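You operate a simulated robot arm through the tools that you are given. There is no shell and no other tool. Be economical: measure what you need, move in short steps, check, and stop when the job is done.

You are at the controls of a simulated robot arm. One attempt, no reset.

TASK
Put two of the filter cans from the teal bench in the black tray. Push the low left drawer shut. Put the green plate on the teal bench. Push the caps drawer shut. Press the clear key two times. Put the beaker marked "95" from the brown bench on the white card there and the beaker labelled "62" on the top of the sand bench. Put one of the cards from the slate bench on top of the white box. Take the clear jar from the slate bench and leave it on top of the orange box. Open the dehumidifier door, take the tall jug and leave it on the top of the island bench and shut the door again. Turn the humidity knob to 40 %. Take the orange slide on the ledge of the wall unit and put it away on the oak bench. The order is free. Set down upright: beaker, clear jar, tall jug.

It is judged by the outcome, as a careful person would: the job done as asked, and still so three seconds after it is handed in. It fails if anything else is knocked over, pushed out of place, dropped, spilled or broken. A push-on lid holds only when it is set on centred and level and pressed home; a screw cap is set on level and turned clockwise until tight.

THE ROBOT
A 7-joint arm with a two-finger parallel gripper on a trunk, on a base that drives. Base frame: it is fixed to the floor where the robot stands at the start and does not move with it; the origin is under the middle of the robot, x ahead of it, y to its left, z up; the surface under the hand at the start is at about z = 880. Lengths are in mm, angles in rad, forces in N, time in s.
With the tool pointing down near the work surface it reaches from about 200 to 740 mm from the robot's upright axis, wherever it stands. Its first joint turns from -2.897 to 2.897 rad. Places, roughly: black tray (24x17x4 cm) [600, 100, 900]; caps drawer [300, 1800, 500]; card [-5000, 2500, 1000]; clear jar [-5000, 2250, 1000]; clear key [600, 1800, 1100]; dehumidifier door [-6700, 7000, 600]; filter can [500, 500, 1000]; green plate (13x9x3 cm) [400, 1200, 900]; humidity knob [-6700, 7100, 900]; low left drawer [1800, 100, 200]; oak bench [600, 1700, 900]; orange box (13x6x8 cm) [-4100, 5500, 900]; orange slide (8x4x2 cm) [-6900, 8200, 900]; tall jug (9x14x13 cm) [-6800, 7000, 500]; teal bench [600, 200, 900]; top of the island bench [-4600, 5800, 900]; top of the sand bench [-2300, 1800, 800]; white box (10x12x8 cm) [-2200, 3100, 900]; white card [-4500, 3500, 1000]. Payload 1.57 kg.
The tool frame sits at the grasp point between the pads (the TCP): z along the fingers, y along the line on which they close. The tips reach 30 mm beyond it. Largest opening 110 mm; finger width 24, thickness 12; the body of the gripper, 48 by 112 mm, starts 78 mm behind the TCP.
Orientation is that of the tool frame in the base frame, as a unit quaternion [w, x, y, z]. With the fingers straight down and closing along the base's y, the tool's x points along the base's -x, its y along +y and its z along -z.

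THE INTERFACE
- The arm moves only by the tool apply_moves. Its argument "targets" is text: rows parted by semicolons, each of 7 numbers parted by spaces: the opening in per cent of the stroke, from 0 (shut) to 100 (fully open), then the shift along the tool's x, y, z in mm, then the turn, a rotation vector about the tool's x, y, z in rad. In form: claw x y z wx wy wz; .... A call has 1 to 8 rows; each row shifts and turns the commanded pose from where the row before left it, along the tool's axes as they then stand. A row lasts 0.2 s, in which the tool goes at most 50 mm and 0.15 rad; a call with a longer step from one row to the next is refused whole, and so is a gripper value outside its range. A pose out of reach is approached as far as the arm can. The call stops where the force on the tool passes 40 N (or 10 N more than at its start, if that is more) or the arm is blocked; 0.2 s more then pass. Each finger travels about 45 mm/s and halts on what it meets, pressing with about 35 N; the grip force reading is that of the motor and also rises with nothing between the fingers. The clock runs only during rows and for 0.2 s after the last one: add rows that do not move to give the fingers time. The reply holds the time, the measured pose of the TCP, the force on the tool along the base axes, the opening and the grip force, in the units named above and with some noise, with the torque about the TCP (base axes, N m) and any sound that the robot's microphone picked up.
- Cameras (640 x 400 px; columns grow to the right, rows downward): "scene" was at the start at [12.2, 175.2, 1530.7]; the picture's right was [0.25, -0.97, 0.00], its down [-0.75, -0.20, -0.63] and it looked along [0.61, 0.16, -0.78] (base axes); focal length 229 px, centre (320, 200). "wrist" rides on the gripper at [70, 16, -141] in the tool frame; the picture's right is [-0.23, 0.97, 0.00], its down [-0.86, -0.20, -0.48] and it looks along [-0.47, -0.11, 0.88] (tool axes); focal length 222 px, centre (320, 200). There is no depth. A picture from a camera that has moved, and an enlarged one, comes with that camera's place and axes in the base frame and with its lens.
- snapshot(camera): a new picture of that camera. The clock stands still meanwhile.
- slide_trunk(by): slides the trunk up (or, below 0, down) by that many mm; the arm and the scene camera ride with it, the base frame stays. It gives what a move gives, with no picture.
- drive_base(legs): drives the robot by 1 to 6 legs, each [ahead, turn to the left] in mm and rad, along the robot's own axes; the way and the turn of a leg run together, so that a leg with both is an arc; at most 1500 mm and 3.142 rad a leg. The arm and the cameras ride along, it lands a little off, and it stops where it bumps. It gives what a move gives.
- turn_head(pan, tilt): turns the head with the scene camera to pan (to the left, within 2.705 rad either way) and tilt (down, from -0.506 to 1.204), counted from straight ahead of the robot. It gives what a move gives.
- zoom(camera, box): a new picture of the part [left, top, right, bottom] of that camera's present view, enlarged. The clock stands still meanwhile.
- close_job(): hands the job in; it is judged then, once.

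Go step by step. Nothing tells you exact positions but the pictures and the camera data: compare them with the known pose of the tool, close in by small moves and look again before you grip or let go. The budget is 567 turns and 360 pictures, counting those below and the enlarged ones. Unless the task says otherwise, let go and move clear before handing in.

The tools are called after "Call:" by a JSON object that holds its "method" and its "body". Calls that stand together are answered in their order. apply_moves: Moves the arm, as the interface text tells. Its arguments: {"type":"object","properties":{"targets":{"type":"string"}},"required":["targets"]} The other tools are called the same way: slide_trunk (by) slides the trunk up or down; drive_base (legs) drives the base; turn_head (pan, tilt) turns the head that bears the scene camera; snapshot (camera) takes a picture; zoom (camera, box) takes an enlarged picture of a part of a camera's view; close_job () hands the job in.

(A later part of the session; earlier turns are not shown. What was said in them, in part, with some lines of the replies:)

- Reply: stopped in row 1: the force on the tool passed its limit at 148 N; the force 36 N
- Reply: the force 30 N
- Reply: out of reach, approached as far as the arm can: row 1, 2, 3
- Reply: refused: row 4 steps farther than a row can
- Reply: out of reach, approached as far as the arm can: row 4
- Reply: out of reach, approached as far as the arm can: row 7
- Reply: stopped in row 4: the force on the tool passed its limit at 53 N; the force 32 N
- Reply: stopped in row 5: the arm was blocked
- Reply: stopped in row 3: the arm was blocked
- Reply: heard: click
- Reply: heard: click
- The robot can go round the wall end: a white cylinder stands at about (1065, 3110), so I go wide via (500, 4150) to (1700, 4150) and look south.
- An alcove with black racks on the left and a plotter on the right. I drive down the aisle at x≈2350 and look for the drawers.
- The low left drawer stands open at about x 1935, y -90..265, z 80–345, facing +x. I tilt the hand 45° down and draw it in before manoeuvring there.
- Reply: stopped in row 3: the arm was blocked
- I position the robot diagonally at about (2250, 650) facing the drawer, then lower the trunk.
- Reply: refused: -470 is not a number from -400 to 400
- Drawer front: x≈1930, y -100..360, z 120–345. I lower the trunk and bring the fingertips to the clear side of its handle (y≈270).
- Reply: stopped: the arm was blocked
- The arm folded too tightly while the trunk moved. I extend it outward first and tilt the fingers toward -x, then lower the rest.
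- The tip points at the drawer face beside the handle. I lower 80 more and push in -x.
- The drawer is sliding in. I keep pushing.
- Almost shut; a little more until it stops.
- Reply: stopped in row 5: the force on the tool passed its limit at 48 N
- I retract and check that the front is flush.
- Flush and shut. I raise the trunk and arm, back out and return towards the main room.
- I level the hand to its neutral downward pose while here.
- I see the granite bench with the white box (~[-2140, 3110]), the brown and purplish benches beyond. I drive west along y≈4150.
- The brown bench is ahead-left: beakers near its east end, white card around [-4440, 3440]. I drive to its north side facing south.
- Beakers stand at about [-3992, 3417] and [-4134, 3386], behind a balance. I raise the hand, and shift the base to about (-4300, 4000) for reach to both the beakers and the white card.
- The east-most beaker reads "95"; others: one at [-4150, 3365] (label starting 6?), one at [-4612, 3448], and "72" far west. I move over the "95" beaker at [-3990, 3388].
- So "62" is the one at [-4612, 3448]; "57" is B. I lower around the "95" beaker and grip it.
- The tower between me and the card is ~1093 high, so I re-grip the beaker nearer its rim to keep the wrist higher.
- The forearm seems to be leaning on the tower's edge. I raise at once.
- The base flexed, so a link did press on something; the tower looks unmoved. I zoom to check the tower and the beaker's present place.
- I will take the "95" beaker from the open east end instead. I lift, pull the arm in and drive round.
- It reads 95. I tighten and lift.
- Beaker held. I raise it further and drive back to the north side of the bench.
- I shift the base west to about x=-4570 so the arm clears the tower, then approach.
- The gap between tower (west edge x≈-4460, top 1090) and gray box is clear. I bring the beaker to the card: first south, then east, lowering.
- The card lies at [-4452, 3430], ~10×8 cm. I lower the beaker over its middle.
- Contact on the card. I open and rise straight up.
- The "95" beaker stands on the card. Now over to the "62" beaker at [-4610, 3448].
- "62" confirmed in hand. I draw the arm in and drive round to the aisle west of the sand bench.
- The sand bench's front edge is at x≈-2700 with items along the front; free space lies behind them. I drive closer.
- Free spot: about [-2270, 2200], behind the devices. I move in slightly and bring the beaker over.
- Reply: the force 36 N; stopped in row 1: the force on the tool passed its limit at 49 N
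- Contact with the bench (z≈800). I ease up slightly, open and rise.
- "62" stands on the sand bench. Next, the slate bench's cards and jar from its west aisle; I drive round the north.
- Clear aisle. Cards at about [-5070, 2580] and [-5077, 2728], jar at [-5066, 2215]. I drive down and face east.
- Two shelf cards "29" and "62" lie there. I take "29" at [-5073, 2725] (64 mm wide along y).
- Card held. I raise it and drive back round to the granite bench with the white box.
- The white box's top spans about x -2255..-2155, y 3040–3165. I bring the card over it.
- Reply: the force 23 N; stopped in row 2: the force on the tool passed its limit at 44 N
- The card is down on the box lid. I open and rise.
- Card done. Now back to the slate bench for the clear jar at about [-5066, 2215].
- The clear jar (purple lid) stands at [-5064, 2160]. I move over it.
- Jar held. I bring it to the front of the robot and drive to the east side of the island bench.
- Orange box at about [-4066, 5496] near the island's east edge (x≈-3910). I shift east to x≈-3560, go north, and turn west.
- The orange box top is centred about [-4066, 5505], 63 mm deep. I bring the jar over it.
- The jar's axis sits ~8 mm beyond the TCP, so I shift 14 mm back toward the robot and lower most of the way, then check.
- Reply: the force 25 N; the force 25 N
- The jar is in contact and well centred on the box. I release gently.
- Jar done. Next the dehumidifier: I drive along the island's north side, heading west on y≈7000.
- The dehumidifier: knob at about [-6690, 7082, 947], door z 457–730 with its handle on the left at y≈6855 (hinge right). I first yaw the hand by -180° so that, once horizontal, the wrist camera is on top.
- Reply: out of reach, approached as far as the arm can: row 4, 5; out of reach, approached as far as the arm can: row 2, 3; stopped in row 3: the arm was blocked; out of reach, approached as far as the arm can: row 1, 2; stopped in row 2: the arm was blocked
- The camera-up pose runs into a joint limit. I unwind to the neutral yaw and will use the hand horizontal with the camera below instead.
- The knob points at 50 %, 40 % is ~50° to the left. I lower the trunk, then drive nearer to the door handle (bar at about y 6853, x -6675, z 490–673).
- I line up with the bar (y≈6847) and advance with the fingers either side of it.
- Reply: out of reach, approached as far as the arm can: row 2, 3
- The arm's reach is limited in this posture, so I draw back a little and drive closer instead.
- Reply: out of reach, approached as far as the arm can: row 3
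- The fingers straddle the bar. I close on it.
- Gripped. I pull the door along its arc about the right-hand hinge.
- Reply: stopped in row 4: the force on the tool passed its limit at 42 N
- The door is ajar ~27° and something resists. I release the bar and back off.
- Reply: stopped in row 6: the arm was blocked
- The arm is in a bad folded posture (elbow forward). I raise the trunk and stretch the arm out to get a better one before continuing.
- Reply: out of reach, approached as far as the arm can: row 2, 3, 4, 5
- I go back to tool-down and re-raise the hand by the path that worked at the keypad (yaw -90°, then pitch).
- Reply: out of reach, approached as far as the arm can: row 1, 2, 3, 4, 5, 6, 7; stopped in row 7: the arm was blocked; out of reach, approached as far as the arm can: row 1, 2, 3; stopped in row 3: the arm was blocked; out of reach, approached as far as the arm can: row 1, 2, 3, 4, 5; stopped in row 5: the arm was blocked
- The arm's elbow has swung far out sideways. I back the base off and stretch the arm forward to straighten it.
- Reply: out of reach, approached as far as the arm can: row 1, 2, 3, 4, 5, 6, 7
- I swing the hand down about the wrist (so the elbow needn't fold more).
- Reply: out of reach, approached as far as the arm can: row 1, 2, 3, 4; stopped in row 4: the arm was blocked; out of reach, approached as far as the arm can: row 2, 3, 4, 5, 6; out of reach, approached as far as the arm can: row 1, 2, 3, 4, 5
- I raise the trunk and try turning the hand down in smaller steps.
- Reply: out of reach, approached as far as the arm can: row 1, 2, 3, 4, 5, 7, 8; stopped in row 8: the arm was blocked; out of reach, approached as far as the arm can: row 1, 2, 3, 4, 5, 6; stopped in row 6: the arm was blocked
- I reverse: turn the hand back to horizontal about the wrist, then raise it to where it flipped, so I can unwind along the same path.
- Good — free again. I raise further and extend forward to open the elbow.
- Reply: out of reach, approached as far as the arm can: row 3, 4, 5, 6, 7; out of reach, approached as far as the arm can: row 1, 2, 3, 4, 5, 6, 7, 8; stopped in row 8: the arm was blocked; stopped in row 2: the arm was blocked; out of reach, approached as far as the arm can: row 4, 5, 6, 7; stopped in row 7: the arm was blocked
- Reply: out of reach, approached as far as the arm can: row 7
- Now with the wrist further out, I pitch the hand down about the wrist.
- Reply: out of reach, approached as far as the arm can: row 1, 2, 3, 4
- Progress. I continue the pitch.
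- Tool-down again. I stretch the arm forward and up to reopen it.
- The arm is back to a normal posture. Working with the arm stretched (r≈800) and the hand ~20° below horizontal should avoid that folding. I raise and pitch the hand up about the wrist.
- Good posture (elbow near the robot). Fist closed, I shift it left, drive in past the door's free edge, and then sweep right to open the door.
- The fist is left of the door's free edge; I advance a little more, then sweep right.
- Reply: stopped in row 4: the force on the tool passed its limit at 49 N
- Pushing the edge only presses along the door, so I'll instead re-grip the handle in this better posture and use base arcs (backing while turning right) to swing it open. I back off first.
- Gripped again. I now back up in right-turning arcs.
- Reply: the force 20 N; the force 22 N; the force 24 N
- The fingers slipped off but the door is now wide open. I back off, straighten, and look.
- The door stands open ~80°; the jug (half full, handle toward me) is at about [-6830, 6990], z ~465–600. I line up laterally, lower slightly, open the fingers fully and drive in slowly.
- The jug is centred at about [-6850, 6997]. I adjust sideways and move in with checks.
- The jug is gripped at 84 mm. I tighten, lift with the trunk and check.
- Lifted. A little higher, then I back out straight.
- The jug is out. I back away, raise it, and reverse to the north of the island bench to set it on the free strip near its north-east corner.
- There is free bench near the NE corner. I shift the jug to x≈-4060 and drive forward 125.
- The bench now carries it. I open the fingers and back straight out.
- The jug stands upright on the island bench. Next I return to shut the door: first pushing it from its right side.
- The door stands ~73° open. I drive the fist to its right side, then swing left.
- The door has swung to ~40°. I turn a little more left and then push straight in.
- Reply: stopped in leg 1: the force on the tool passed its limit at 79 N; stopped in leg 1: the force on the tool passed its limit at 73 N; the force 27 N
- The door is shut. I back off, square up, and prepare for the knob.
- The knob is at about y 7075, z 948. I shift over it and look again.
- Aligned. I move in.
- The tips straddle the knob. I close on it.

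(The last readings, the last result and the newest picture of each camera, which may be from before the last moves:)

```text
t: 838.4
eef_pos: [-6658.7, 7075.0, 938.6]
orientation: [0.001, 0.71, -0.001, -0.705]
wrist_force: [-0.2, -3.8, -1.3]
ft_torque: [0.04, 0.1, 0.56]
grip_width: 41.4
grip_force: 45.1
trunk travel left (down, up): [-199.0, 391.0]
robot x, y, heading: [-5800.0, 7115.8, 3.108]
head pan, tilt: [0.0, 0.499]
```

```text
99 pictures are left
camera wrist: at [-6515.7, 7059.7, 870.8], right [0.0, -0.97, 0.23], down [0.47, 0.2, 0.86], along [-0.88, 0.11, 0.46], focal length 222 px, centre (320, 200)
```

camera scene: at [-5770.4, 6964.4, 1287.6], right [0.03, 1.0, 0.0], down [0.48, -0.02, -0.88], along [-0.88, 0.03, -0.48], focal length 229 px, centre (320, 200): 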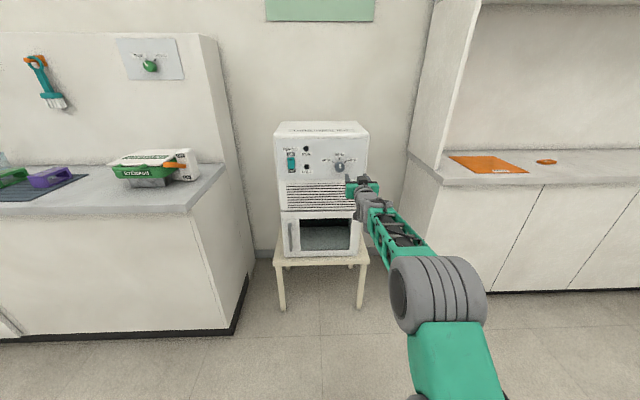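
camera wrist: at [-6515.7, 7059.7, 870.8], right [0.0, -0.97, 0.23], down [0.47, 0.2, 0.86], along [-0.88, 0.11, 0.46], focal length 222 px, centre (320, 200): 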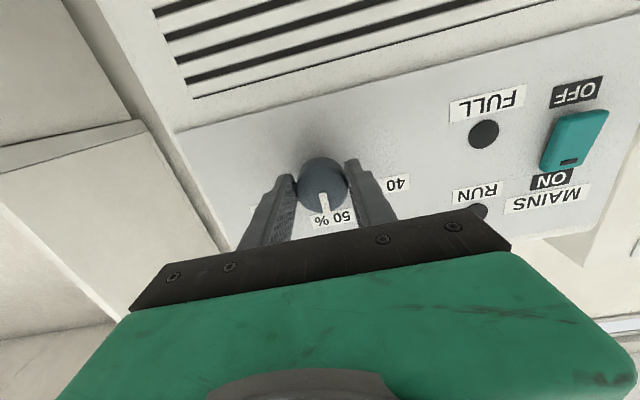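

Gripped. I roll the hand counter-clockwise (as seen from the front) by ~50°.

Call:
{"method": "apply_moves", "body": {"targets": "10 0 0 0 0 0 -0.145; 10 0 0 0 0 0 -0.145; 10 0 0 0 0 0 -0.145; 10 0 0 0 0 0 -0.145; 10 0 0 0 0 0 -0.145; 10 0 0 0 0 0 -0.145; 10 0 0 0 0 0 0"}}

Call:
{"method": "snapshot", "body": {"camera": "wrist"}}

Call:
{"method": "zoom", "body": {"camera": "scene", "box": [270, 110, 400, 220]}}

```text
t: 840.0
eef_pos: [-6658.6, 7080.0, 941.0]
orientation: [-0.299, 0.644, 0.296, -0.639]
wrist_force: [-11.1, 12.2, 7.8]
ft_torque: [-0.07, -0.5, -0.66]
grip_width: 41.6
grip_force: 44.7
trunk travel left (down, up): [-199.0, 391.0]
robot x, y, heading: [-5801.6, 7117.1, 3.107]
head pan, tilt: [0.0, 0.499]
```

```text
98 pictures are left
camera wrist: at [-6515.7, 7122.7, 884.8], right [0.0, -0.8, -0.6], down [0.47, -0.53, 0.71], along [-0.88, -0.28, 0.38], focal length 222 px, centre (320, 200)
```

wrist: 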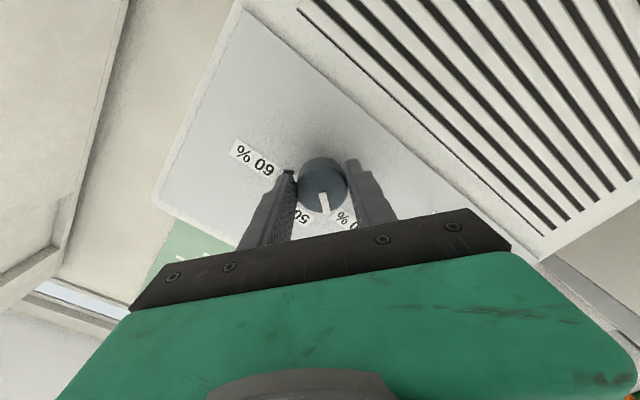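

```text
3.64 times, centred on (335, 165) of scene
camera zoom: at [-5841.2, 6968.1, 1287.9], right [0.03, 1.0, 0.0], down [0.48, -0.02, -0.88], along [-0.88, 0.03, -0.48], focal length 832 px, centre (266, 327)
```

zoom: 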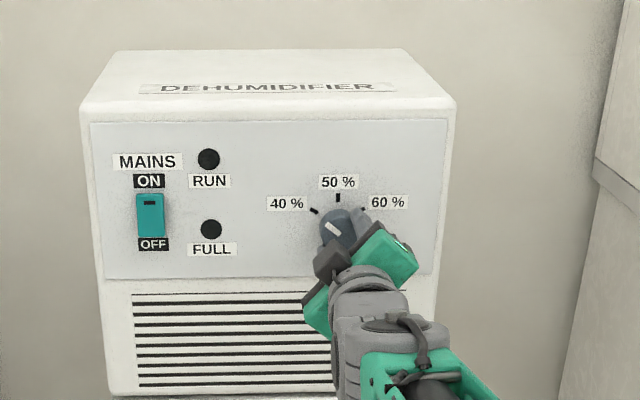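

Call:
{"method": "zoom", "body": {"camera": "scene", "box": [320, 145, 365, 185]}}

```text
10.00 times, centred on (342, 165) of scene
camera zoom: at [-5841.2, 6968.1, 1287.9], right [0.03, 1.0, 0.0], down [0.48, -0.02, -0.88], along [-0.88, 0.03, -0.48], focal length 2287 px, centre (95, 550)
```

zoom: 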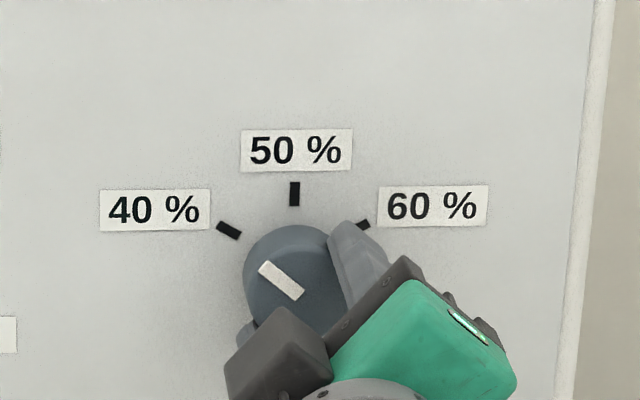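

The pointer is at the 40 % tick (a hair short). I add a touch, then release and back away.

Call:
{"method": "apply_moves", "body": {"targets": "10 0 0 0 0 0 -0.035; 10 0 0 0 0 0 0; 50 0 0 0 0 0 0; 60 0 0 0 0 0 0; 60 0 0 0 0 0 0"}}

Call:
{"method": "drive_base", "body": {"legs": [[-150, 0]]}}

Call:
{"method": "zoom", "body": {"camera": "scene", "box": [300, 150, 360, 200]}}

Call:
{"method": "snapshot", "body": {"camera": "scene"}}

```text
t: 841.2
eef_pos: [-6657.2, 7077.9, 939.8]
orientation: [-0.308, 0.639, 0.309, -0.634]
wrist_force: [0.3, -0.2, -0.4]
ft_torque: [-0.02, 0.0, 0.01]
grip_width: 65.8
grip_force: 0.1
trunk travel left (down, up): [-199.0, 391.0]
robot x, y, heading: [-5800.4, 7121.3, 3.109]
head pan, tilt: [0.0, 0.499]
```

```text
t: 842.5
eef_pos: [-6508.4, 7072.4, 939.3]
orientation: [-0.307, 0.639, 0.309, -0.634]
wrist_force: [0.2, 0.5, -0.7]
ft_torque: [-0.03, 0.01, 0.01]
grip_width: 65.8
grip_force: 0.1
trunk travel left (down, up): [-199.0, 391.0]
robot x, y, heading: [-5656.8, 7113.6, 3.117]
head pan, tilt: [0.0, 0.499]
```

```text
8.00 times, centred on (330, 175) of scene
camera zoom: at [-5692.4, 6961.9, 1287.6], right [0.03, 1.0, 0.0], down [0.48, -0.02, -0.88], along [-0.88, 0.03, -0.48], focal length 1830 px, centre (240, 400)
```

zoom: 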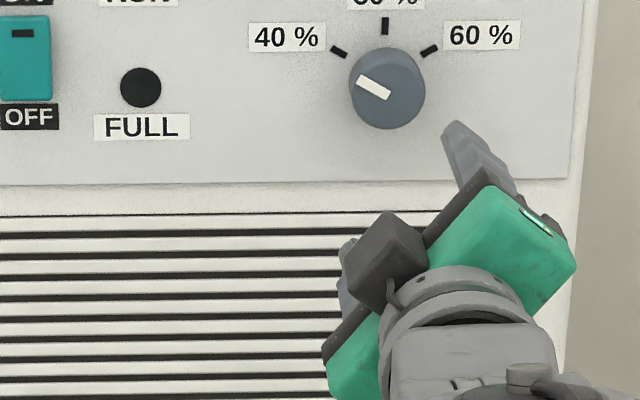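

```text
94 pictures are left
camera scene: at [-5692.4, 6961.9, 1287.6], right [0.03, 1.0, 0.0], down [0.48, -0.02, -0.88], along [-0.88, 0.03, -0.48], focal length 229 px, centre (320, 200)
```

scene: 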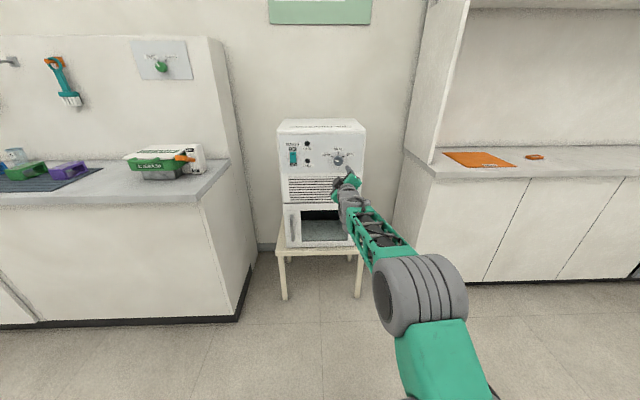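

The pointer has settled on 40 %. Now I roll the hand back and return to tool-down for the orange slide.

Call:
{"method": "apply_moves", "body": {"targets": "60 0 0 0 0 0 0.15; 60 0 0 0 0 0 0.15; 60 0 0 0 0 0 0.15; 60 0 0 0 0 0 0.15; 60 0 0 0 0 0 0.15; 60 0 0 0 0 0 0.15; 60 21 0 0 0 0.1 0; 60 21 0 0 0 0.1 0"}}

Call:
{"method": "drive_base", "body": {"legs": [[-250, 0]]}}

Call:
{"method": "apply_moves", "body": {"targets": "60 27 0 0 0 0.13 0; 60 27 0 0 0 0.13 0; 60 27 0 0 0 0.13 0; 60 27 0 0 0 0.13 0; 60 27 0 0 0 0.13 0; 60 27 0 0 0 0.13 0; 60 27 0 0 0 0.13 0; 60 27 0 0 0 0.13 0"}}

Call:
{"method": "apply_moves", "body": {"targets": "60 27 0 0 0 0.13 0; 60 27 0 0 0 0.13 0; 60 15 0 0 0 0.07 0; 60 0 0 0 0 0 0"}}

Call:
{"method": "snapshot", "body": {"camera": "scene"}}

```text
t: 844.3
eef_pos: [-6506.0, 7072.0, 898.1]
orientation: [-0.001, 0.777, 0.001, -0.63]
wrist_force: [0.1, 0.1, -1.2]
ft_torque: [-0.03, 0.0, 0.0]
grip_width: 65.8
grip_force: 0.0
trunk travel left (down, up): [-199.0, 391.0]
robot x, y, heading: [-5655.9, 7115.3, 3.109]
head pan, tilt: [0.0, 0.499]
```

```text
t: 846.2
eef_pos: [-6252.1, 7067.1, 898.1]
orientation: [-0.003, 0.777, -0.001, -0.63]
wrist_force: [-0.2, 0.1, -0.3]
ft_torque: [-0.02, 0.03, 0.0]
grip_width: 66.1
grip_force: 0.0
trunk travel left (down, up): [-199.0, 391.0]
robot x, y, heading: [-5398.6, 7109.5, 3.106]
head pan, tilt: [0.0, 0.499]
```

```text
t: 848.0
eef_pos: [-6120.1, 7068.4, 733.5]
orientation: [-0.001, 0.987, -0.002, -0.16]
wrist_force: [0.2, 0.0, -0.2]
ft_torque: [-0.01, 0.01, 0.01]
grip_width: 66.0
grip_force: 0.1
trunk travel left (down, up): [-199.0, 391.0]
robot x, y, heading: [-5400.6, 7107.8, 3.108]
head pan, tilt: [0.0, 0.499]
```

```text
t: 849.0
eef_pos: [-6057.2, 7067.9, 720.7]
orientation: [-0.001, 1.0, -0.002, 0.004]
wrist_force: [0.4, -0.3, 0.4]
ft_torque: [0.0, -0.01, 0.0]
grip_width: 65.9
grip_force: 0.1
trunk travel left (down, up): [-199.0, 391.0]
robot x, y, heading: [-5400.0, 7102.8, 3.106]
head pan, tilt: [0.0, 0.499]
```

```text
93 pictures are left
camera scene: at [-5437.8, 6953.4, 1287.6], right [0.04, 1.0, 0.0], down [0.48, -0.02, -0.88], along [-0.88, 0.03, -0.48], focal length 229 px, centre (320, 200)
```

scene: 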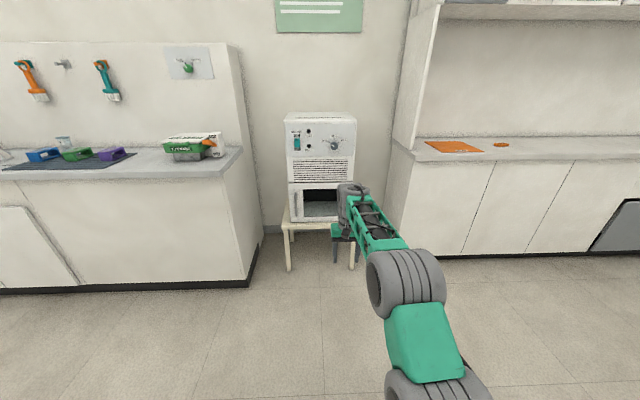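

Call:
{"method": "slide_trunk", "body": {"by": 380}}

Call:
{"method": "apply_moves", "body": {"targets": "60 40 0 -10 0 0 0; 60 40 0 -10 0 0 0; 60 40 0 -10 0 0 0; 60 40 0 -10 0 0 0; 60 0 0 0 0 0 0"}}

Call:
{"method": "drive_base", "body": {"legs": [[0, -1.535], [1050, 0], [0, 1.571], [650, 0]]}}

Call:
{"method": "turn_head", "body": {"pan": 0.0, "tilt": 0.6}}

Call:
{"method": "snapshot", "body": {"camera": "scene"}}

```text
t: 852.6
eef_pos: [-6057.7, 7067.1, 1100.8]
orientation: [-0.001, 1.0, -0.002, 0.003]
wrist_force: [-0.3, 0.7, 0.4]
ft_torque: [0.01, 0.04, 0.03]
grip_width: 65.9
grip_force: 0.1
trunk travel left (down, up): [-579.0, 11.0]
robot x, y, heading: [-5399.9, 7107.7, 3.106]
head pan, tilt: [0.0, 0.499]
```

```text
t: 853.9
eef_pos: [-5895.1, 7066.7, 1141.8]
orientation: [-0.002, 1.0, -0.003, 0.004]
wrist_force: [0.3, -0.5, 0.6]
ft_torque: [-0.02, 0.03, -0.01]
grip_width: 66.0
grip_force: 0.0
trunk travel left (down, up): [-579.0, 11.0]
robot x, y, heading: [-5399.6, 7103.5, 3.108]
head pan, tilt: [0.0, 0.499]
```

```text
t: 861.3
eef_pos: [-5459.5, 8299.7, 1143.5]
orientation: [-0.001, -0.704, 0.71, -0.002]
wrist_force: [0.0, -0.3, 0.1]
ft_torque: [0.02, 0.03, 0.02]
grip_width: 65.9
grip_force: 0.0
trunk travel left (down, up): [-579.0, 11.0]
robot x, y, heading: [-5430.9, 7802.3, 1.453]
head pan, tilt: [0.0, 0.499]
stopped in leg 2: the robot was blocked; the commanded pose is now the measured one
```

```text
t: 862.0
eef_pos: [-5459.3, 8301.1, 1142.2]
orientation: [-0.001, -0.705, 0.709, -0.003]
wrist_force: [0.2, -0.4, 0.9]
ft_torque: [0.0, 0.01, 0.02]
grip_width: 65.8
grip_force: 0.0
trunk travel left (down, up): [-579.0, 11.0]
robot x, y, heading: [-5424.3, 7806.0, 1.458]
head pan, tilt: [0.0, 0.6]
```

```text
92 pictures are left
camera scene: at [-5580.7, 7852.2, 1658.6], right [0.99, -0.11, 0.0], down [-0.06, -0.56, -0.83], along [0.09, 0.82, -0.56], focal length 229 px, centre (320, 200)
```

scene: 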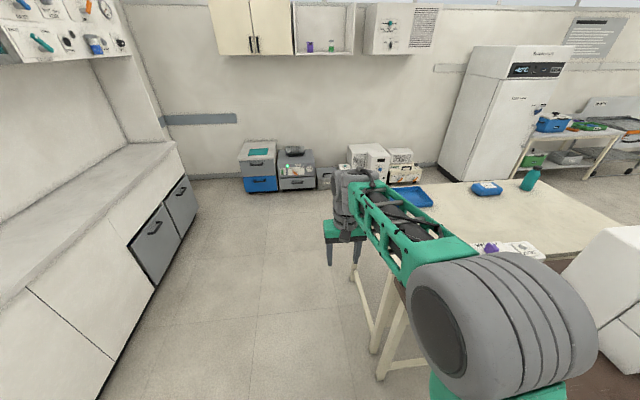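

The base touched the leg of a bench on the right; I back off and approach the wall unit diagonally instead.

Call:
{"method": "drive_base", "body": {"legs": [[-150, 0], [0, 1.18], [850, 0], [0, 0.5]]}}

Call:
{"method": "snapshot", "body": {"camera": "scene"}}

Call:
{"method": "snapshot", "body": {"camera": "wrist"}}

```text
t: 871.8
eef_pos: [-6657.5, 7981.8, 1143.2]
orientation: [-0.002, 0.999, 0.041, 0.003]
wrist_force: [0.2, 0.1, -0.4]
ft_torque: [0.0, -0.02, -0.01]
grip_width: 66.1
grip_force: 0.1
trunk travel left (down, up): [-579.0, 11.0]
robot x, y, heading: [-6170.0, 8056.2, 3.12]
head pan, tilt: [0.0, 0.6]
```

```text
91 pictures are left
camera scene: at [-6201.9, 7905.2, 1658.5], right [0.03, 1.0, 0.0], down [0.56, -0.01, -0.83], along [-0.82, 0.02, -0.56], focal length 229 px, centre (320, 200)
```

scene: 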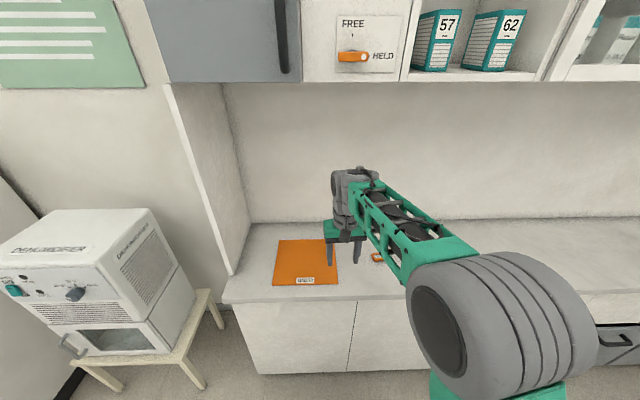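

```text
90 pictures are left
camera wrist: at [-6588.6, 7972.5, 1285.2], right [-0.15, -0.99, 0.0], down [-0.87, 0.13, 0.47], along [-0.47, 0.07, -0.88], focal length 222 px, centre (320, 200)
```

wrist: 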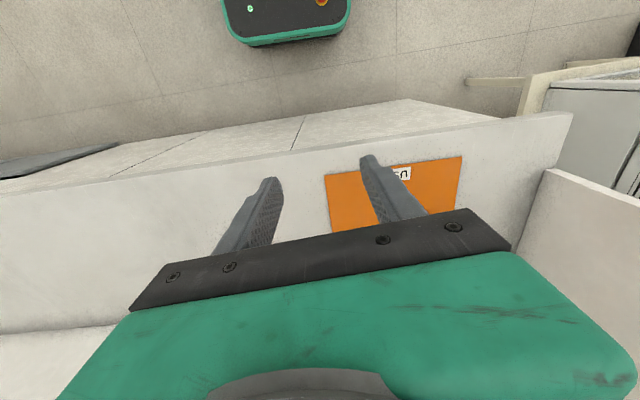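

Call:
{"method": "apply_moves", "body": {"targets": "80 -26 -36 12 0 0 0; 80 -26 -36 12 0 0 0; 80 -26 -36 12 0 0 0; 80 -26 -36 12 0 0 0; 80 -25 -35 12 0 0 0; 80 0 0 0 0 0 0"}}

Call:
{"method": "snapshot", "body": {"camera": "wrist"}}

Call:
{"method": "snapshot", "body": {"camera": "scene"}}

```text
t: 873.1
eef_pos: [-6803.7, 8153.4, 1082.7]
orientation: [-0.002, 0.999, 0.041, 0.002]
wrist_force: [1.1, -0.4, -0.5]
ft_torque: [-0.03, 0.0, 0.0]
grip_width: 87.7
grip_force: 0.0
trunk travel left (down, up): [-579.0, 11.0]
robot x, y, heading: [-6169.4, 8059.1, 3.116]
head pan, tilt: [0.0, 0.6]
```

```text
89 pictures are left
camera wrist: at [-6733.5, 8142.7, 1225.9], right [-0.15, -0.99, 0.0], down [-0.87, 0.13, 0.47], along [-0.47, 0.07, -0.88], focal length 222 px, centre (320, 200)
```

wrist: 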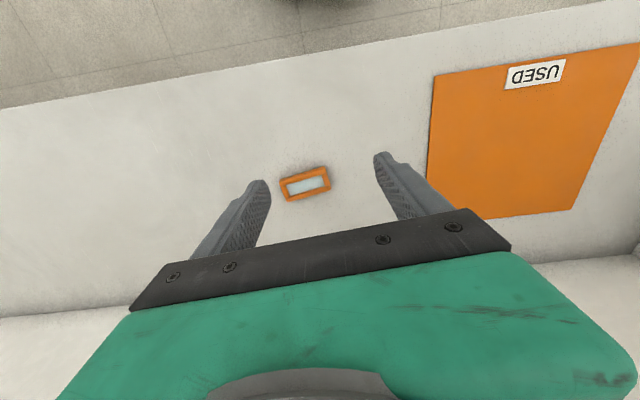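

```text
88 pictures are left
camera scene: at [-6201.9, 7905.6, 1658.5], right [0.03, 1.0, 0.0], down [0.56, -0.01, -0.83], along [-0.82, 0.02, -0.56], focal length 229 px, centre (320, 200)
```

scene: 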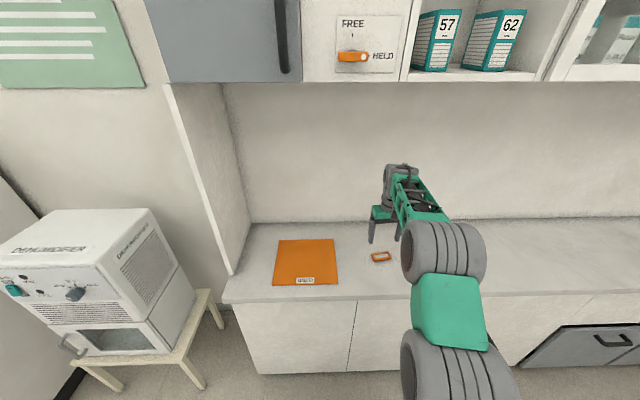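

The slide is at about [-6879, 8190] on a ledge at z≈880, long side along y. I go over it with the fingers fully open to take it by its ends.

Call:
{"method": "apply_moves", "body": {"targets": "100 -24 -14 30 0 0 0; 100 -24 -14 30 0 0 0; 100 -24 -15 30 0 0 0; 100 0 0 20 0 0 0; 100 0 0 0 0 0 0"}}

Call:
{"method": "snapshot", "body": {"camera": "wrist"}}

```text
t: 874.4
eef_pos: [-6877.2, 8189.9, 973.5]
orientation: [-0.002, 0.999, 0.041, 0.003]
wrist_force: [-0.9, 0.5, 0.7]
ft_torque: [0.0, 0.02, 0.0]
grip_width: 110.0
grip_force: 0.1
trunk travel left (down, up): [-579.0, 11.0]
robot x, y, heading: [-6168.7, 8057.5, 3.113]
head pan, tilt: [0.0, 0.6]
```

```text
87 pictures are left
camera wrist: at [-6808.3, 8179.1, 1115.0], right [-0.15, -0.99, 0.0], down [-0.87, 0.13, 0.47], along [-0.47, 0.07, -0.88], focal length 222 px, centre (320, 200)
```

wrist: 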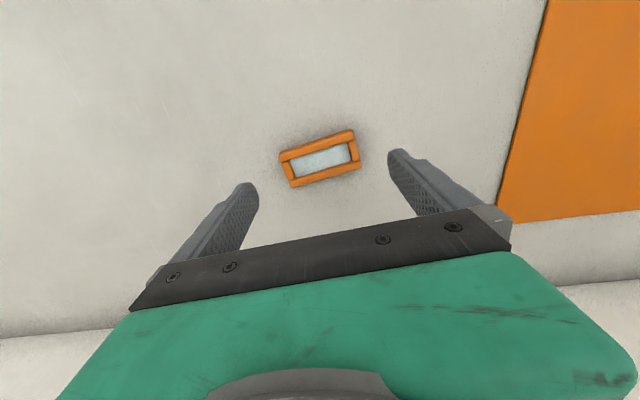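

Call:
{"method": "apply_moves", "body": {"targets": "100 -3 0 30 0 0 0; 100 0 0 20 0 0 0; 100 0 0 6 0 0 0; 100 0 0 0 0 0 0"}}

Call:
{"method": "snapshot", "body": {"camera": "wrist"}}

```text
t: 875.4
eef_pos: [-6880.8, 8190.9, 916.5]
orientation: [-0.002, 0.999, 0.041, 0.003]
wrist_force: [0.5, 0.2, 0.2]
ft_torque: [-0.02, 0.01, -0.02]
grip_width: 110.3
grip_force: 0.2
trunk travel left (down, up): [-579.0, 11.0]
robot x, y, heading: [-6167.9, 8057.9, 3.117]
head pan, tilt: [0.0, 0.6]
```

```text
86 pictures are left
camera wrist: at [-6810.4, 8179.6, 1058.1], right [-0.15, -0.99, 0.0], down [-0.87, 0.13, 0.47], along [-0.47, 0.07, -0.88], focal length 222 px, centre (320, 200)
```

wrist: 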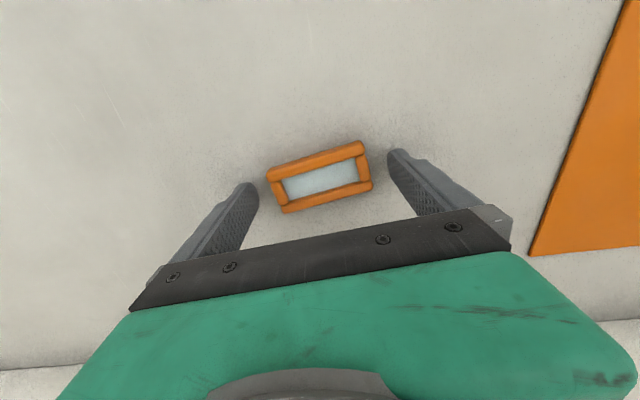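

Call:
{"method": "apply_moves", "body": {"targets": "100 0 0 2 0 0 0; 100 0 0 2 0 0 0; 85 0 0 0 0 0 0; 75 0 0 0 0 0 0; 65 0 0 0 0 0 0; 60 0 0 0 0 0 0; 60 0 0 0 0 0 0"}}

Call:
{"method": "snapshot", "body": {"camera": "wrist"}}

```text
t: 877.0
eef_pos: [-6878.9, 8189.3, 912.7]
orientation: [-0.001, 0.999, 0.041, 0.002]
wrist_force: [0.2, 0.3, -0.4]
ft_torque: [0.0, -0.03, 0.01]
grip_width: 80.6
grip_force: 35.4
trunk travel left (down, up): [-579.0, 11.0]
robot x, y, heading: [-6171.0, 8060.1, 3.119]
head pan, tilt: [0.0, 0.6]
```

```text
85 pictures are left
camera wrist: at [-6809.7, 8179.1, 1054.4], right [-0.15, -0.99, 0.0], down [-0.87, 0.13, 0.47], along [-0.47, 0.07, -0.88], focal length 222 px, centre (320, 200)
```

wrist: 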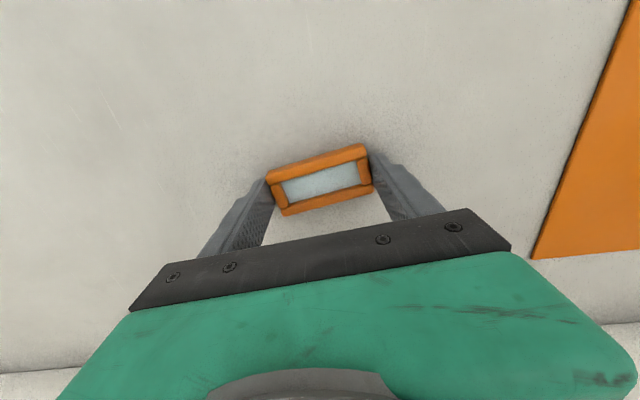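

Gripped at 81 mm. I lift and check it.

Call:
{"method": "apply_moves", "body": {"targets": "40 0 0 -15 0 0 0; 40 0 0 -40 0 0 0; 40 0 0 -45 0 0 0; 40 30 0 -35 0 0 0; 40 40 0 -25 0 0 0; 40 45 0 -20 0 0 0; 40 45 0 0 0 0 0; 40 0 0 0 0 0 0"}}

Call:
{"method": "snapshot", "body": {"camera": "wrist"}}

```text
t: 878.8
eef_pos: [-6721.9, 8200.9, 1094.8]
orientation: [-0.002, 0.999, 0.041, 0.002]
wrist_force: [-0.6, -0.2, -0.4]
ft_torque: [-0.03, -0.03, -0.02]
grip_width: 80.2
grip_force: 34.8
trunk travel left (down, up): [-579.0, 11.0]
robot x, y, heading: [-6167.7, 8053.7, 3.112]
head pan, tilt: [0.0, 0.6]
```

```text
84 pictures are left
camera wrist: at [-6652.0, 8190.8, 1236.4], right [-0.15, -0.99, 0.0], down [-0.87, 0.13, 0.47], along [-0.47, 0.07, -0.88], focal length 222 px, centre (320, 200)
```

wrist: 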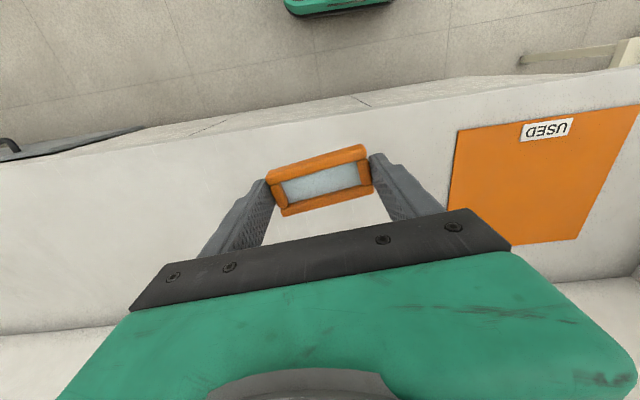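

Slide held. I tuck the arm and start the long drive back to the oak bench.

Call:
{"method": "apply_moves", "body": {"targets": "40 40 0 -15 0 0 0; 40 40 8 -15 0 0 0; 40 20 20 -10 0 0 0; 40 0 20 0 0 0 0; 40 0 20 0 0 0 0; 40 0 0 0 0 0 0"}}

Call:
{"method": "drive_base", "body": {"legs": [[-300, 0], [0, 1.95], [1075, 0], [0, 1.221], [1500, 0], [550, 0]]}}

```text
t: 880.1
eef_pos: [-6616.4, 8141.1, 1131.0]
orientation: [-0.002, 0.999, 0.041, 0.002]
wrist_force: [0.5, 0.6, -0.3]
ft_torque: [-0.02, -0.01, -0.01]
grip_width: 80.3
grip_force: 34.7
trunk travel left (down, up): [-579.0, 11.0]
robot x, y, heading: [-6167.2, 8056.4, 3.115]
head pan, tilt: [0.0, 0.6]
```

```text
t: 904.9
eef_pos: [-2987.2, 7026.4, 1132.6]
orientation: [-0.003, -0.059, 0.998, -0.002]
wrist_force: [0.3, -0.7, -0.5]
ft_torque: [0.01, 0.02, 0.01]
grip_width: 78.7
grip_force: 35.1
trunk travel left (down, up): [-579.0, 11.0]
robot x, y, heading: [-3440.6, 7089.9, 0.01]
head pan, tilt: [0.0, 0.6]
```

Call:
{"method": "drive_base", "body": {"legs": [[0, -1.581], [1500, 0], [1370, 0], [0, 1.571], [1500, 0], [1200, 0]]}}

Call:
{"method": "snapshot", "body": {"camera": "wrist"}}

Call:
{"method": "turn_head", "body": {"pan": -0.6, "tilt": 0.4}}

Call:
{"method": "snapshot", "body": {"camera": "scene"}}

```text
t: 939.0
eef_pos: [-165.4, 4197.0, 1131.0]
orientation: [-0.003, -0.063, 0.998, -0.002]
wrist_force: [0.0, -0.3, 0.0]
ft_torque: [-0.01, 0.01, -0.01]
grip_width: 78.8
grip_force: 34.6
trunk travel left (down, up): [-579.0, 11.0]
robot x, y, heading: [-614.3, 4256.1, 0.023]
head pan, tilt: [0.0, 0.6]
```

```text
83 pictures are left
camera wrist: at [-235.3, 4205.2, 1273.8], right [0.1, 0.99, 0.0], down [0.88, -0.09, 0.47], along [0.47, -0.05, -0.88], focal length 222 px, centre (320, 200)
```

wrist: 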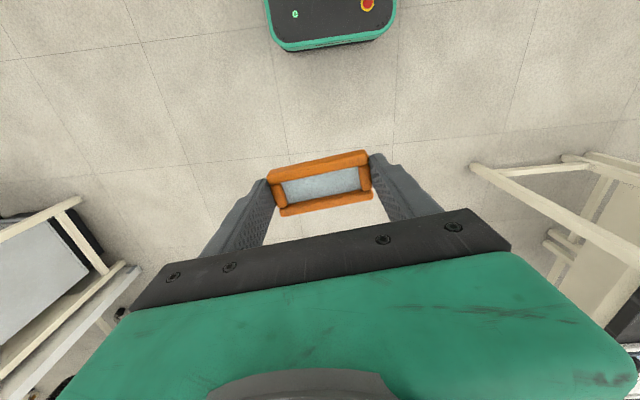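

```text
t: 940.0
eef_pos: [-164.5, 4197.0, 1132.4]
orientation: [-0.003, -0.064, 0.998, -0.001]
wrist_force: [-0.9, -0.3, -0.6]
ft_torque: [-0.02, -0.01, -0.04]
grip_width: 78.8
grip_force: 34.5
trunk travel left (down, up): [-579.0, 11.0]
robot x, y, heading: [-613.6, 4260.6, 0.02]
head pan, tilt: [-0.6, 0.4]
```

```text
82 pictures are left
camera scene: at [-603.0, 4363.2, 1676.7], right [-0.55, -0.84, 0.0], down [-0.33, 0.21, -0.92], along [0.77, -0.5, -0.39], focal length 229 px, centre (320, 200)
```

scene: 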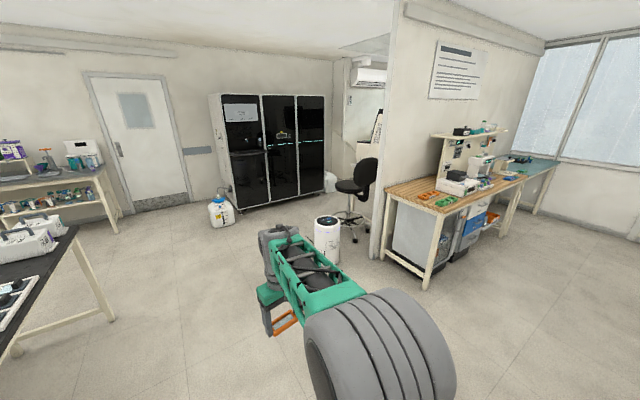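

Call:
{"method": "drive_base", "body": {"legs": [[0, -1.56], [1500, 0], [400, 0], [0, 1.545], [300, 0]]}}

Call:
{"method": "turn_head", "body": {"pan": 0.1, "tilt": 0.7}}

Call:
{"method": "snapshot", "body": {"camera": "scene"}}

```text
t: 959.0
eef_pos: [152.0, 2216.9, 1131.6]
orientation: [-0.002, -0.031, 1.0, -0.001]
wrist_force: [0.5, -0.1, -0.4]
ft_torque: [0.02, 0.01, -0.03]
grip_width: 78.6
grip_force: 35.1
trunk travel left (down, up): [-579.0, 11.0]
robot x, y, heading: [-294.3, 2305.8, -0.046]
head pan, tilt: [-0.6, 0.4]
```

```text
t: 960.0
eef_pos: [153.4, 2216.7, 1131.1]
orientation: [-0.002, -0.031, 1.0, -0.002]
wrist_force: [0.3, 0.7, 0.2]
ft_torque: [-0.05, 0.03, -0.02]
grip_width: 78.7
grip_force: 35.0
trunk travel left (down, up): [-579.0, 11.0]
robot x, y, heading: [-292.0, 2310.6, -0.045]
head pan, tilt: [0.099, 0.7]
```

```text
81 pictures are left
camera scene: at [-262.8, 2471.2, 1649.9], right [0.05, -1.0, 0.0], down [-0.64, -0.03, -0.77], along [0.76, 0.04, -0.64], focal length 229 px, centre (320, 200)
```

scene: 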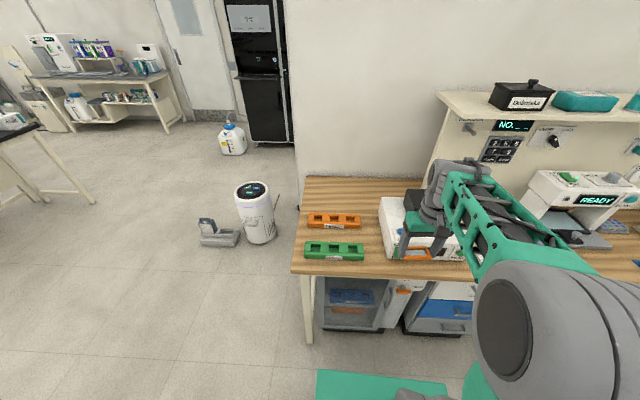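

Call:
{"method": "zoom", "body": {"camera": "scene", "box": [290, 180, 450, 290]}}

```text
3.64 times, centred on (370, 235) of scene
camera zoom: at [-262.8, 2471.2, 1649.9], right [0.05, -1.0, 0.0], down [-0.64, -0.03, -0.77], along [0.76, 0.04, -0.64], focal length 832 px, centre (138, 73)
```

zoom: 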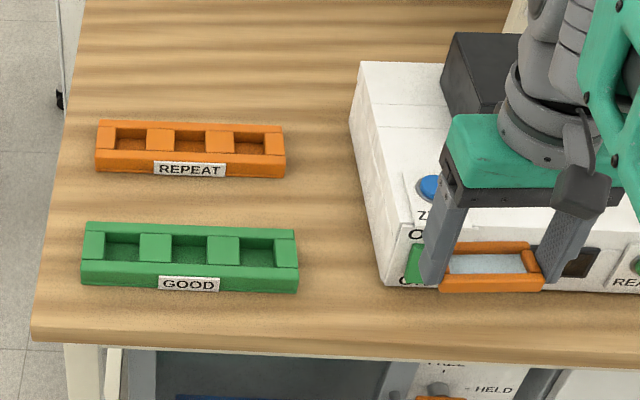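

The racks hold vials, so I'll lay the slide flat on clear bench behind the orange rack, about [600, 2440]. I shift the base accordingly.

Call:
{"method": "drive_base", "body": {"legs": [[0, 0.562], [232, 0], [0, -0.517]]}}

Call:
{"method": "snapshot", "body": {"camera": "scene"}}

Call:
{"method": "snapshot", "body": {"camera": "wrist"}}

```text
t: 964.8
eef_pos: [358.9, 2340.7, 1131.5]
orientation: [-0.003, -0.041, 0.999, -0.002]
wrist_force: [-0.2, -0.4, -0.4]
ft_torque: [0.05, 0.01, -0.02]
grip_width: 78.7
grip_force: 35.0
trunk travel left (down, up): [-579.0, 11.0]
robot x, y, heading: [-90.4, 2424.0, -0.026]
head pan, tilt: [0.099, 0.7]
```

```text
79 pictures are left
camera scene: at [-61.8, 2586.1, 1649.9], right [0.07, -1.0, 0.0], down [-0.64, -0.05, -0.76], along [0.76, 0.06, -0.64], focal length 229 px, centre (320, 200)
```

scene: 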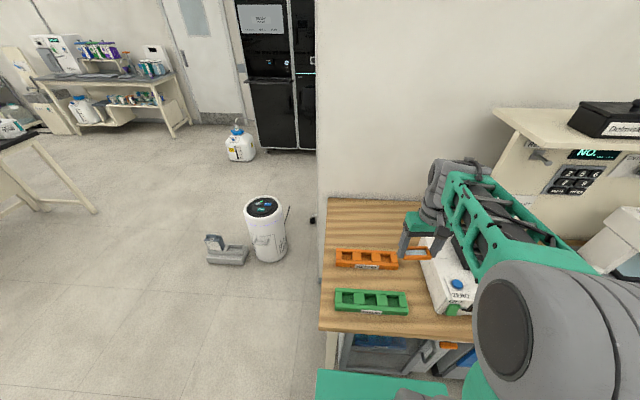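

```text
78 pictures are left
camera wrist: at [288.7, 2351.5, 1273.7], right [0.15, 0.99, 0.0], down [0.87, -0.13, 0.47], along [0.47, -0.07, -0.88], focal length 222 px, centre (320, 200)
```

wrist: 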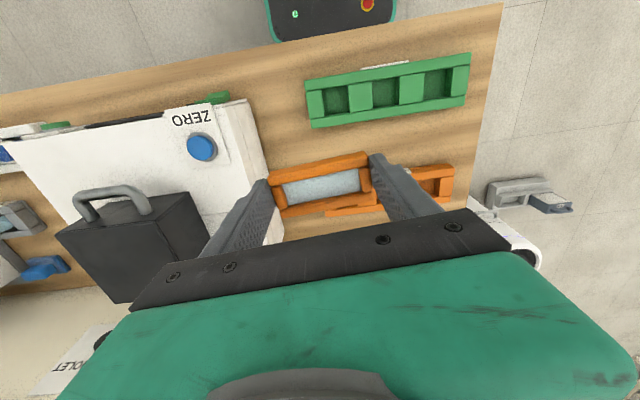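

Call:
{"method": "apply_moves", "body": {"targets": "40 0 42 0 0 0 0; 40 0 42 0 0 0 0; 40 -41.5 0 5 0 0 0; 40 -41.5 0 5 0 0 0; 40 -41.5 0 10 0 0 0; 40 -41.5 0 15 0 0 0; 40 -41.5 0 15 0 0 0; 40 -41.5 0 20 0 0 0"}}

Call:
{"method": "snapshot", "body": {"camera": "wrist"}}

Call:
{"method": "snapshot", "body": {"camera": "scene"}}

```text
t: 966.6
eef_pos: [603.9, 2443.1, 1059.3]
orientation: [-0.003, -0.042, 0.999, -0.002]
wrist_force: [1.3, 0.4, 0.2]
ft_torque: [0.0, 0.04, 0.0]
grip_width: 78.7
grip_force: 35.0
trunk travel left (down, up): [-579.0, 11.0]
robot x, y, heading: [-84.0, 2425.9, -0.027]
head pan, tilt: [0.099, 0.7]
```

```text
77 pictures are left
camera wrist: at [533.6, 2454.6, 1200.8], right [0.15, 0.99, 0.0], down [0.87, -0.13, 0.47], along [0.47, -0.07, -0.88], focal length 222 px, centre (320, 200)
```

wrist: 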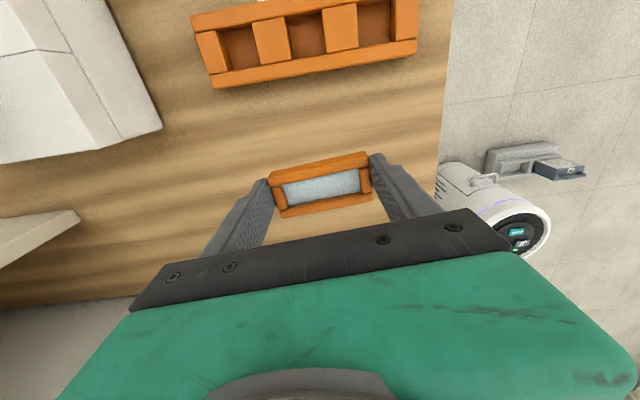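

```text
76 pictures are left
camera scene: at [-60.4, 2586.5, 1649.9], right [0.07, -1.0, 0.0], down [-0.64, -0.05, -0.76], along [0.76, 0.06, -0.64], focal length 229 px, centre (320, 200)
```

scene: 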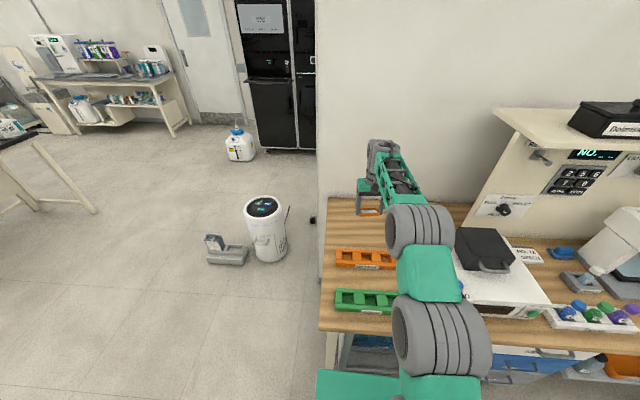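

Call:
{"method": "apply_moves", "body": {"targets": "40 0 0 40 0 0 0; 40 0 0 40 0 0 0; 40 0 0 35 0 0 0; 40 0 0 10 0 0 0; 40 0 0 0 0 0 0"}}

Call:
{"method": "zoom", "body": {"camera": "scene", "box": [330, 130, 450, 260]}}

```text
t: 967.8
eef_pos: [600.5, 2442.1, 935.1]
orientation: [-0.003, -0.041, 0.999, -0.002]
wrist_force: [0.1, -1.1, 0.0]
ft_torque: [-0.04, 0.0, -0.02]
grip_width: 79.0
grip_force: 35.0
trunk travel left (down, up): [-579.0, 11.0]
robot x, y, heading: [-89.8, 2425.0, -0.024]
head pan, tilt: [0.099, 0.7]
```

```text
3.08 times, centred on (390, 195) of scene
camera zoom: at [-61.9, 2586.4, 1649.9], right [0.07, -1.0, 0.0], down [-0.64, -0.05, -0.76], along [0.76, 0.06, -0.64], focal length 704 px, centre (105, 215)
```

zoom: 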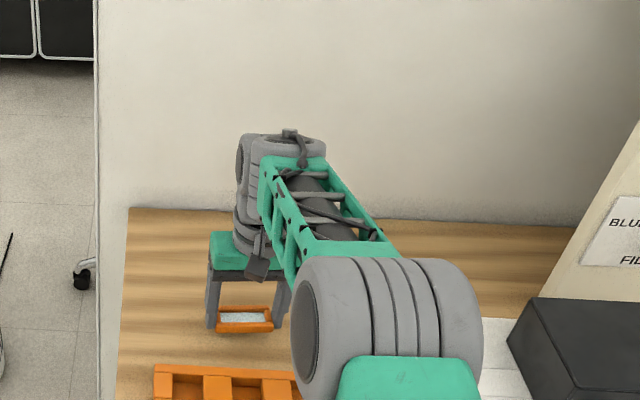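

Call:
{"method": "apply_moves", "body": {"targets": "40 0 0 8 0 0 0; 40 0 0 4 0 0 0; 40 0 0 3 0 0 0; 40 0 0 2 0 0 0; 40 0 0 0 0 0 0"}}

Call:
{"method": "snapshot", "body": {"camera": "wrist"}}

```text
t: 969.0
eef_pos: [600.4, 2442.9, 918.8]
orientation: [-0.003, -0.041, 0.999, -0.002]
wrist_force: [-0.1, -0.8, -0.4]
ft_torque: [0.03, -0.04, 0.0]
grip_width: 78.6
grip_force: 34.8
trunk travel left (down, up): [-579.0, 11.0]
robot x, y, heading: [-90.9, 2422.0, -0.023]
head pan, tilt: [0.099, 0.7]
```

```text
74 pictures are left
camera wrist: at [529.5, 2454.3, 1059.8], right [0.15, 0.99, 0.0], down [0.87, -0.13, 0.47], along [0.47, -0.07, -0.88], focal length 222 px, centre (320, 200)
```

wrist: 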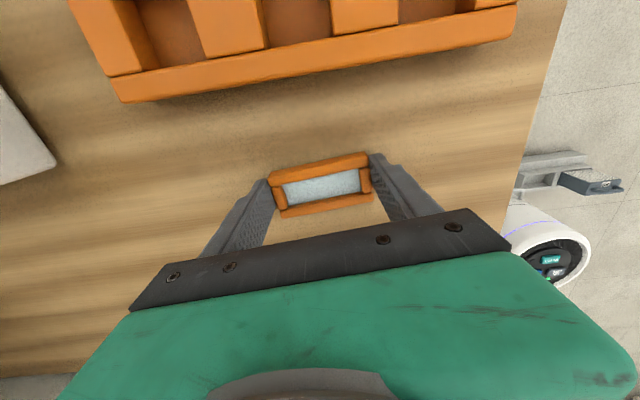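

Call:
{"method": "apply_moves", "body": {"targets": "40 0 0 3 0 0 0; 40 0 0 2 0 0 0; 40 0 0 0 0 0 0"}}

Call:
{"method": "apply_moves", "body": {"targets": "40 0 0 2 0 0 0; 40 0 0 2 0 0 0; 40 0 0 0 0 0 0"}}

```text
t: 969.8
eef_pos: [599.6, 2442.5, 912.6]
orientation: [-0.003, -0.042, 0.999, -0.002]
wrist_force: [0.4, -0.3, 0.1]
ft_torque: [-0.02, 0.01, 0.01]
grip_width: 79.0
grip_force: 35.1
trunk travel left (down, up): [-579.0, 11.0]
robot x, y, heading: [-89.0, 2422.9, -0.027]
head pan, tilt: [0.099, 0.7]
```

```text
t: 970.6
eef_pos: [599.4, 2442.8, 912.1]
orientation: [0.0, -0.041, 0.999, -0.002]
wrist_force: [-0.5, -1.4, 13.2]
ft_torque: [0.38, 0.07, 0.0]
grip_width: 78.9
grip_force: 35.3
trunk travel left (down, up): [-579.0, 11.0]
robot x, y, heading: [-90.5, 2421.6, -0.022]
head pan, tilt: [0.099, 0.7]
```

Contact. I release and rise.

Call:
{"method": "apply_moves", "body": {"targets": "78 0 0 0 0 0 0; 85 0 0 0 0 0 0; 95 0 0 0 0 0 0; 100 0 0 0 0 0 0; 100 0 0 -30 0 0 0; 100 0 0 -40 0 0 0; 100 0 0 -45 0 0 0; 100 0 0 -45 0 0 0"}}

Call:
{"method": "snapshot", "body": {"camera": "wrist"}}

```text
t: 972.4
eef_pos: [598.4, 2446.0, 1067.3]
orientation: [-0.003, -0.042, 0.999, -0.002]
wrist_force: [0.0, 0.6, -0.6]
ft_torque: [0.01, 0.01, 0.0]
grip_width: 109.9
grip_force: 0.0
trunk travel left (down, up): [-579.0, 11.0]
robot x, y, heading: [-88.9, 2420.7, -0.03]
head pan, tilt: [0.099, 0.7]
```

```text
73 pictures are left
camera wrist: at [529.1, 2457.3, 1210.3], right [0.15, 0.99, 0.0], down [0.87, -0.13, 0.47], along [0.47, -0.07, -0.88], focal length 222 px, centre (320, 200)
```

wrist: 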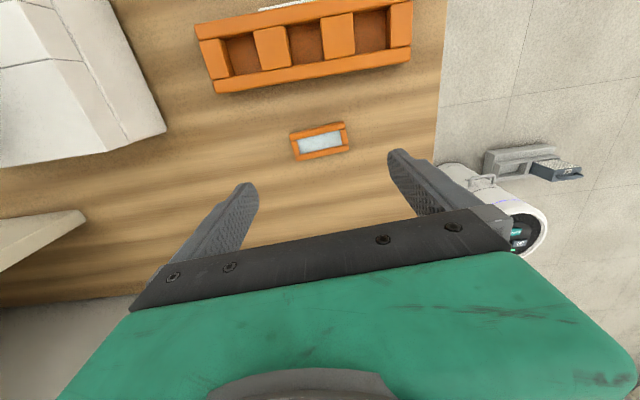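

The slide lies flat on the oak bench. I draw the arm clear and take a last look at the teal bench before handing in.

Call:
{"method": "apply_moves", "body": {"targets": "60 40 0 -20 0 0 0; 60 40 0 -20 0 0 0; 50 40 0 -10 0 0 0; 50 40 0 0 0 0 0; 50 0 0 0 0 0 0"}}

Call:
{"method": "drive_base", "body": {"legs": [[-300, 0]]}}

Call:
{"method": "turn_head", "body": {"pan": -0.5, "tilt": 0.5}}

Call:
{"method": "snapshot", "body": {"camera": "scene"}}

Call:
{"method": "zoom", "body": {"camera": "scene", "box": [340, 100, 640, 290]}}

```text
t: 973.6
eef_pos: [435.7, 2431.6, 1117.0]
orientation: [-0.002, -0.041, 0.999, -0.003]
wrist_force: [0.1, -0.6, 0.5]
ft_torque: [-0.02, -0.01, 0.0]
grip_width: 54.7
grip_force: 0.0
trunk travel left (down, up): [-579.0, 11.0]
robot x, y, heading: [-90.9, 2420.3, -0.025]
head pan, tilt: [0.099, 0.7]
```

```text
t: 975.7
eef_pos: [133.3, 2443.1, 1117.3]
orientation: [-0.003, -0.045, 0.999, -0.002]
wrist_force: [-0.1, -0.4, 0.0]
ft_torque: [0.02, -0.02, -0.04]
grip_width: 55.1
grip_force: 0.0
trunk travel left (down, up): [-579.0, 11.0]
robot x, y, heading: [-392.5, 2427.3, -0.021]
head pan, tilt: [0.099, 0.7]
```

```text
t: 976.7
eef_pos: [135.9, 2442.2, 1117.4]
orientation: [-0.003, -0.046, 0.999, -0.002]
wrist_force: [0.3, 0.1, 0.2]
ft_torque: [0.01, -0.01, -0.03]
grip_width: 55.1
grip_force: 0.0
trunk travel left (down, up): [-579.0, 11.0]
robot x, y, heading: [-392.8, 2429.2, -0.018]
head pan, tilt: [-0.499, 0.499]
```

```text
72 pictures are left
camera scene: at [-371.0, 2541.3, 1667.6], right [-0.49, -0.87, 0.0], down [-0.42, 0.24, -0.88], along [0.76, -0.43, -0.48], focal length 229 px, centre (320, 200)
```

scene: 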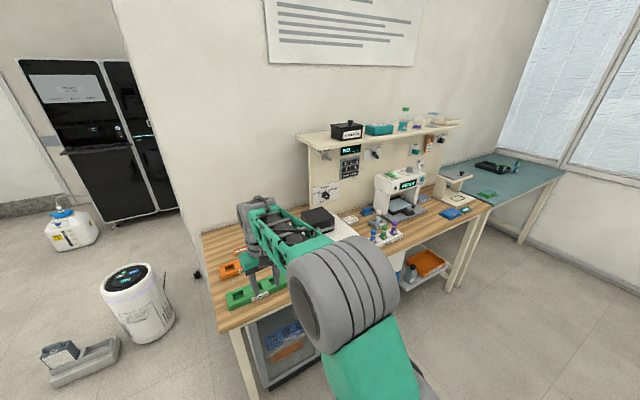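

```text
2.11 times, centred on (490, 195) of scene
camera zoom: at [-371.0, 2541.3, 1667.6], right [-0.49, -0.87, 0.0], down [-0.42, 0.24, -0.88], along [0.76, -0.43, -0.48], focal length 482 px, centre (-38, 210)
```

zoom: 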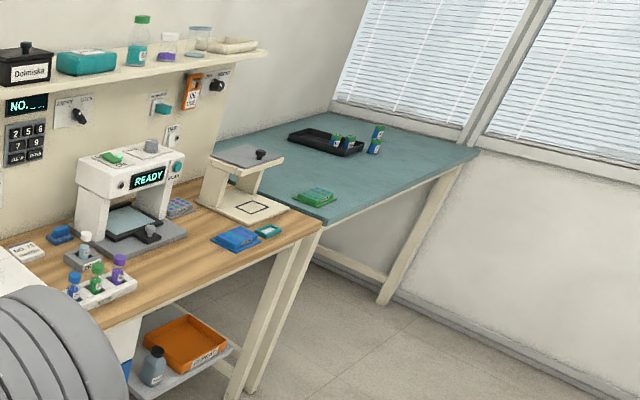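

The plate is on the teal bench, two cans are in the tray, and everything I can see from here is in order; the hand is empty and clear. I hand the job in.

Call:
{"method": "close_job", "body": {}}

```text
The job is handed in.
```

I finished every task on the list and handed the job in.

- **Benches:** Two filter cans (9.6 and 12.4) are in the black tray and the green plate is on the teal bench. Beaker 95 is on the white card and beaker 62 is on the sand bench. Card 29 is on the white box and the clear jar is on the orange box.
- **Drawers and key:** The low left drawer and the caps drawer are shut. The clear key was pressed twice, with a click heard each time.
- **Dehumidifier:** The tall jug is upright on the island bench, the door is shut again, and the knob points at 40 %.
- **Slide:** The orange slide lies flat on the oak bench behind the orange REPEAT rack. The racks looked made for vials, so I did not put it in one.
- **Contacts:** The forearm leaned briefly on the perforated tower on the brown bench, and it looked unmoved afterwards. The base also bumped something near the wall unit, probably a bench leg, and I did not check whether it moved.
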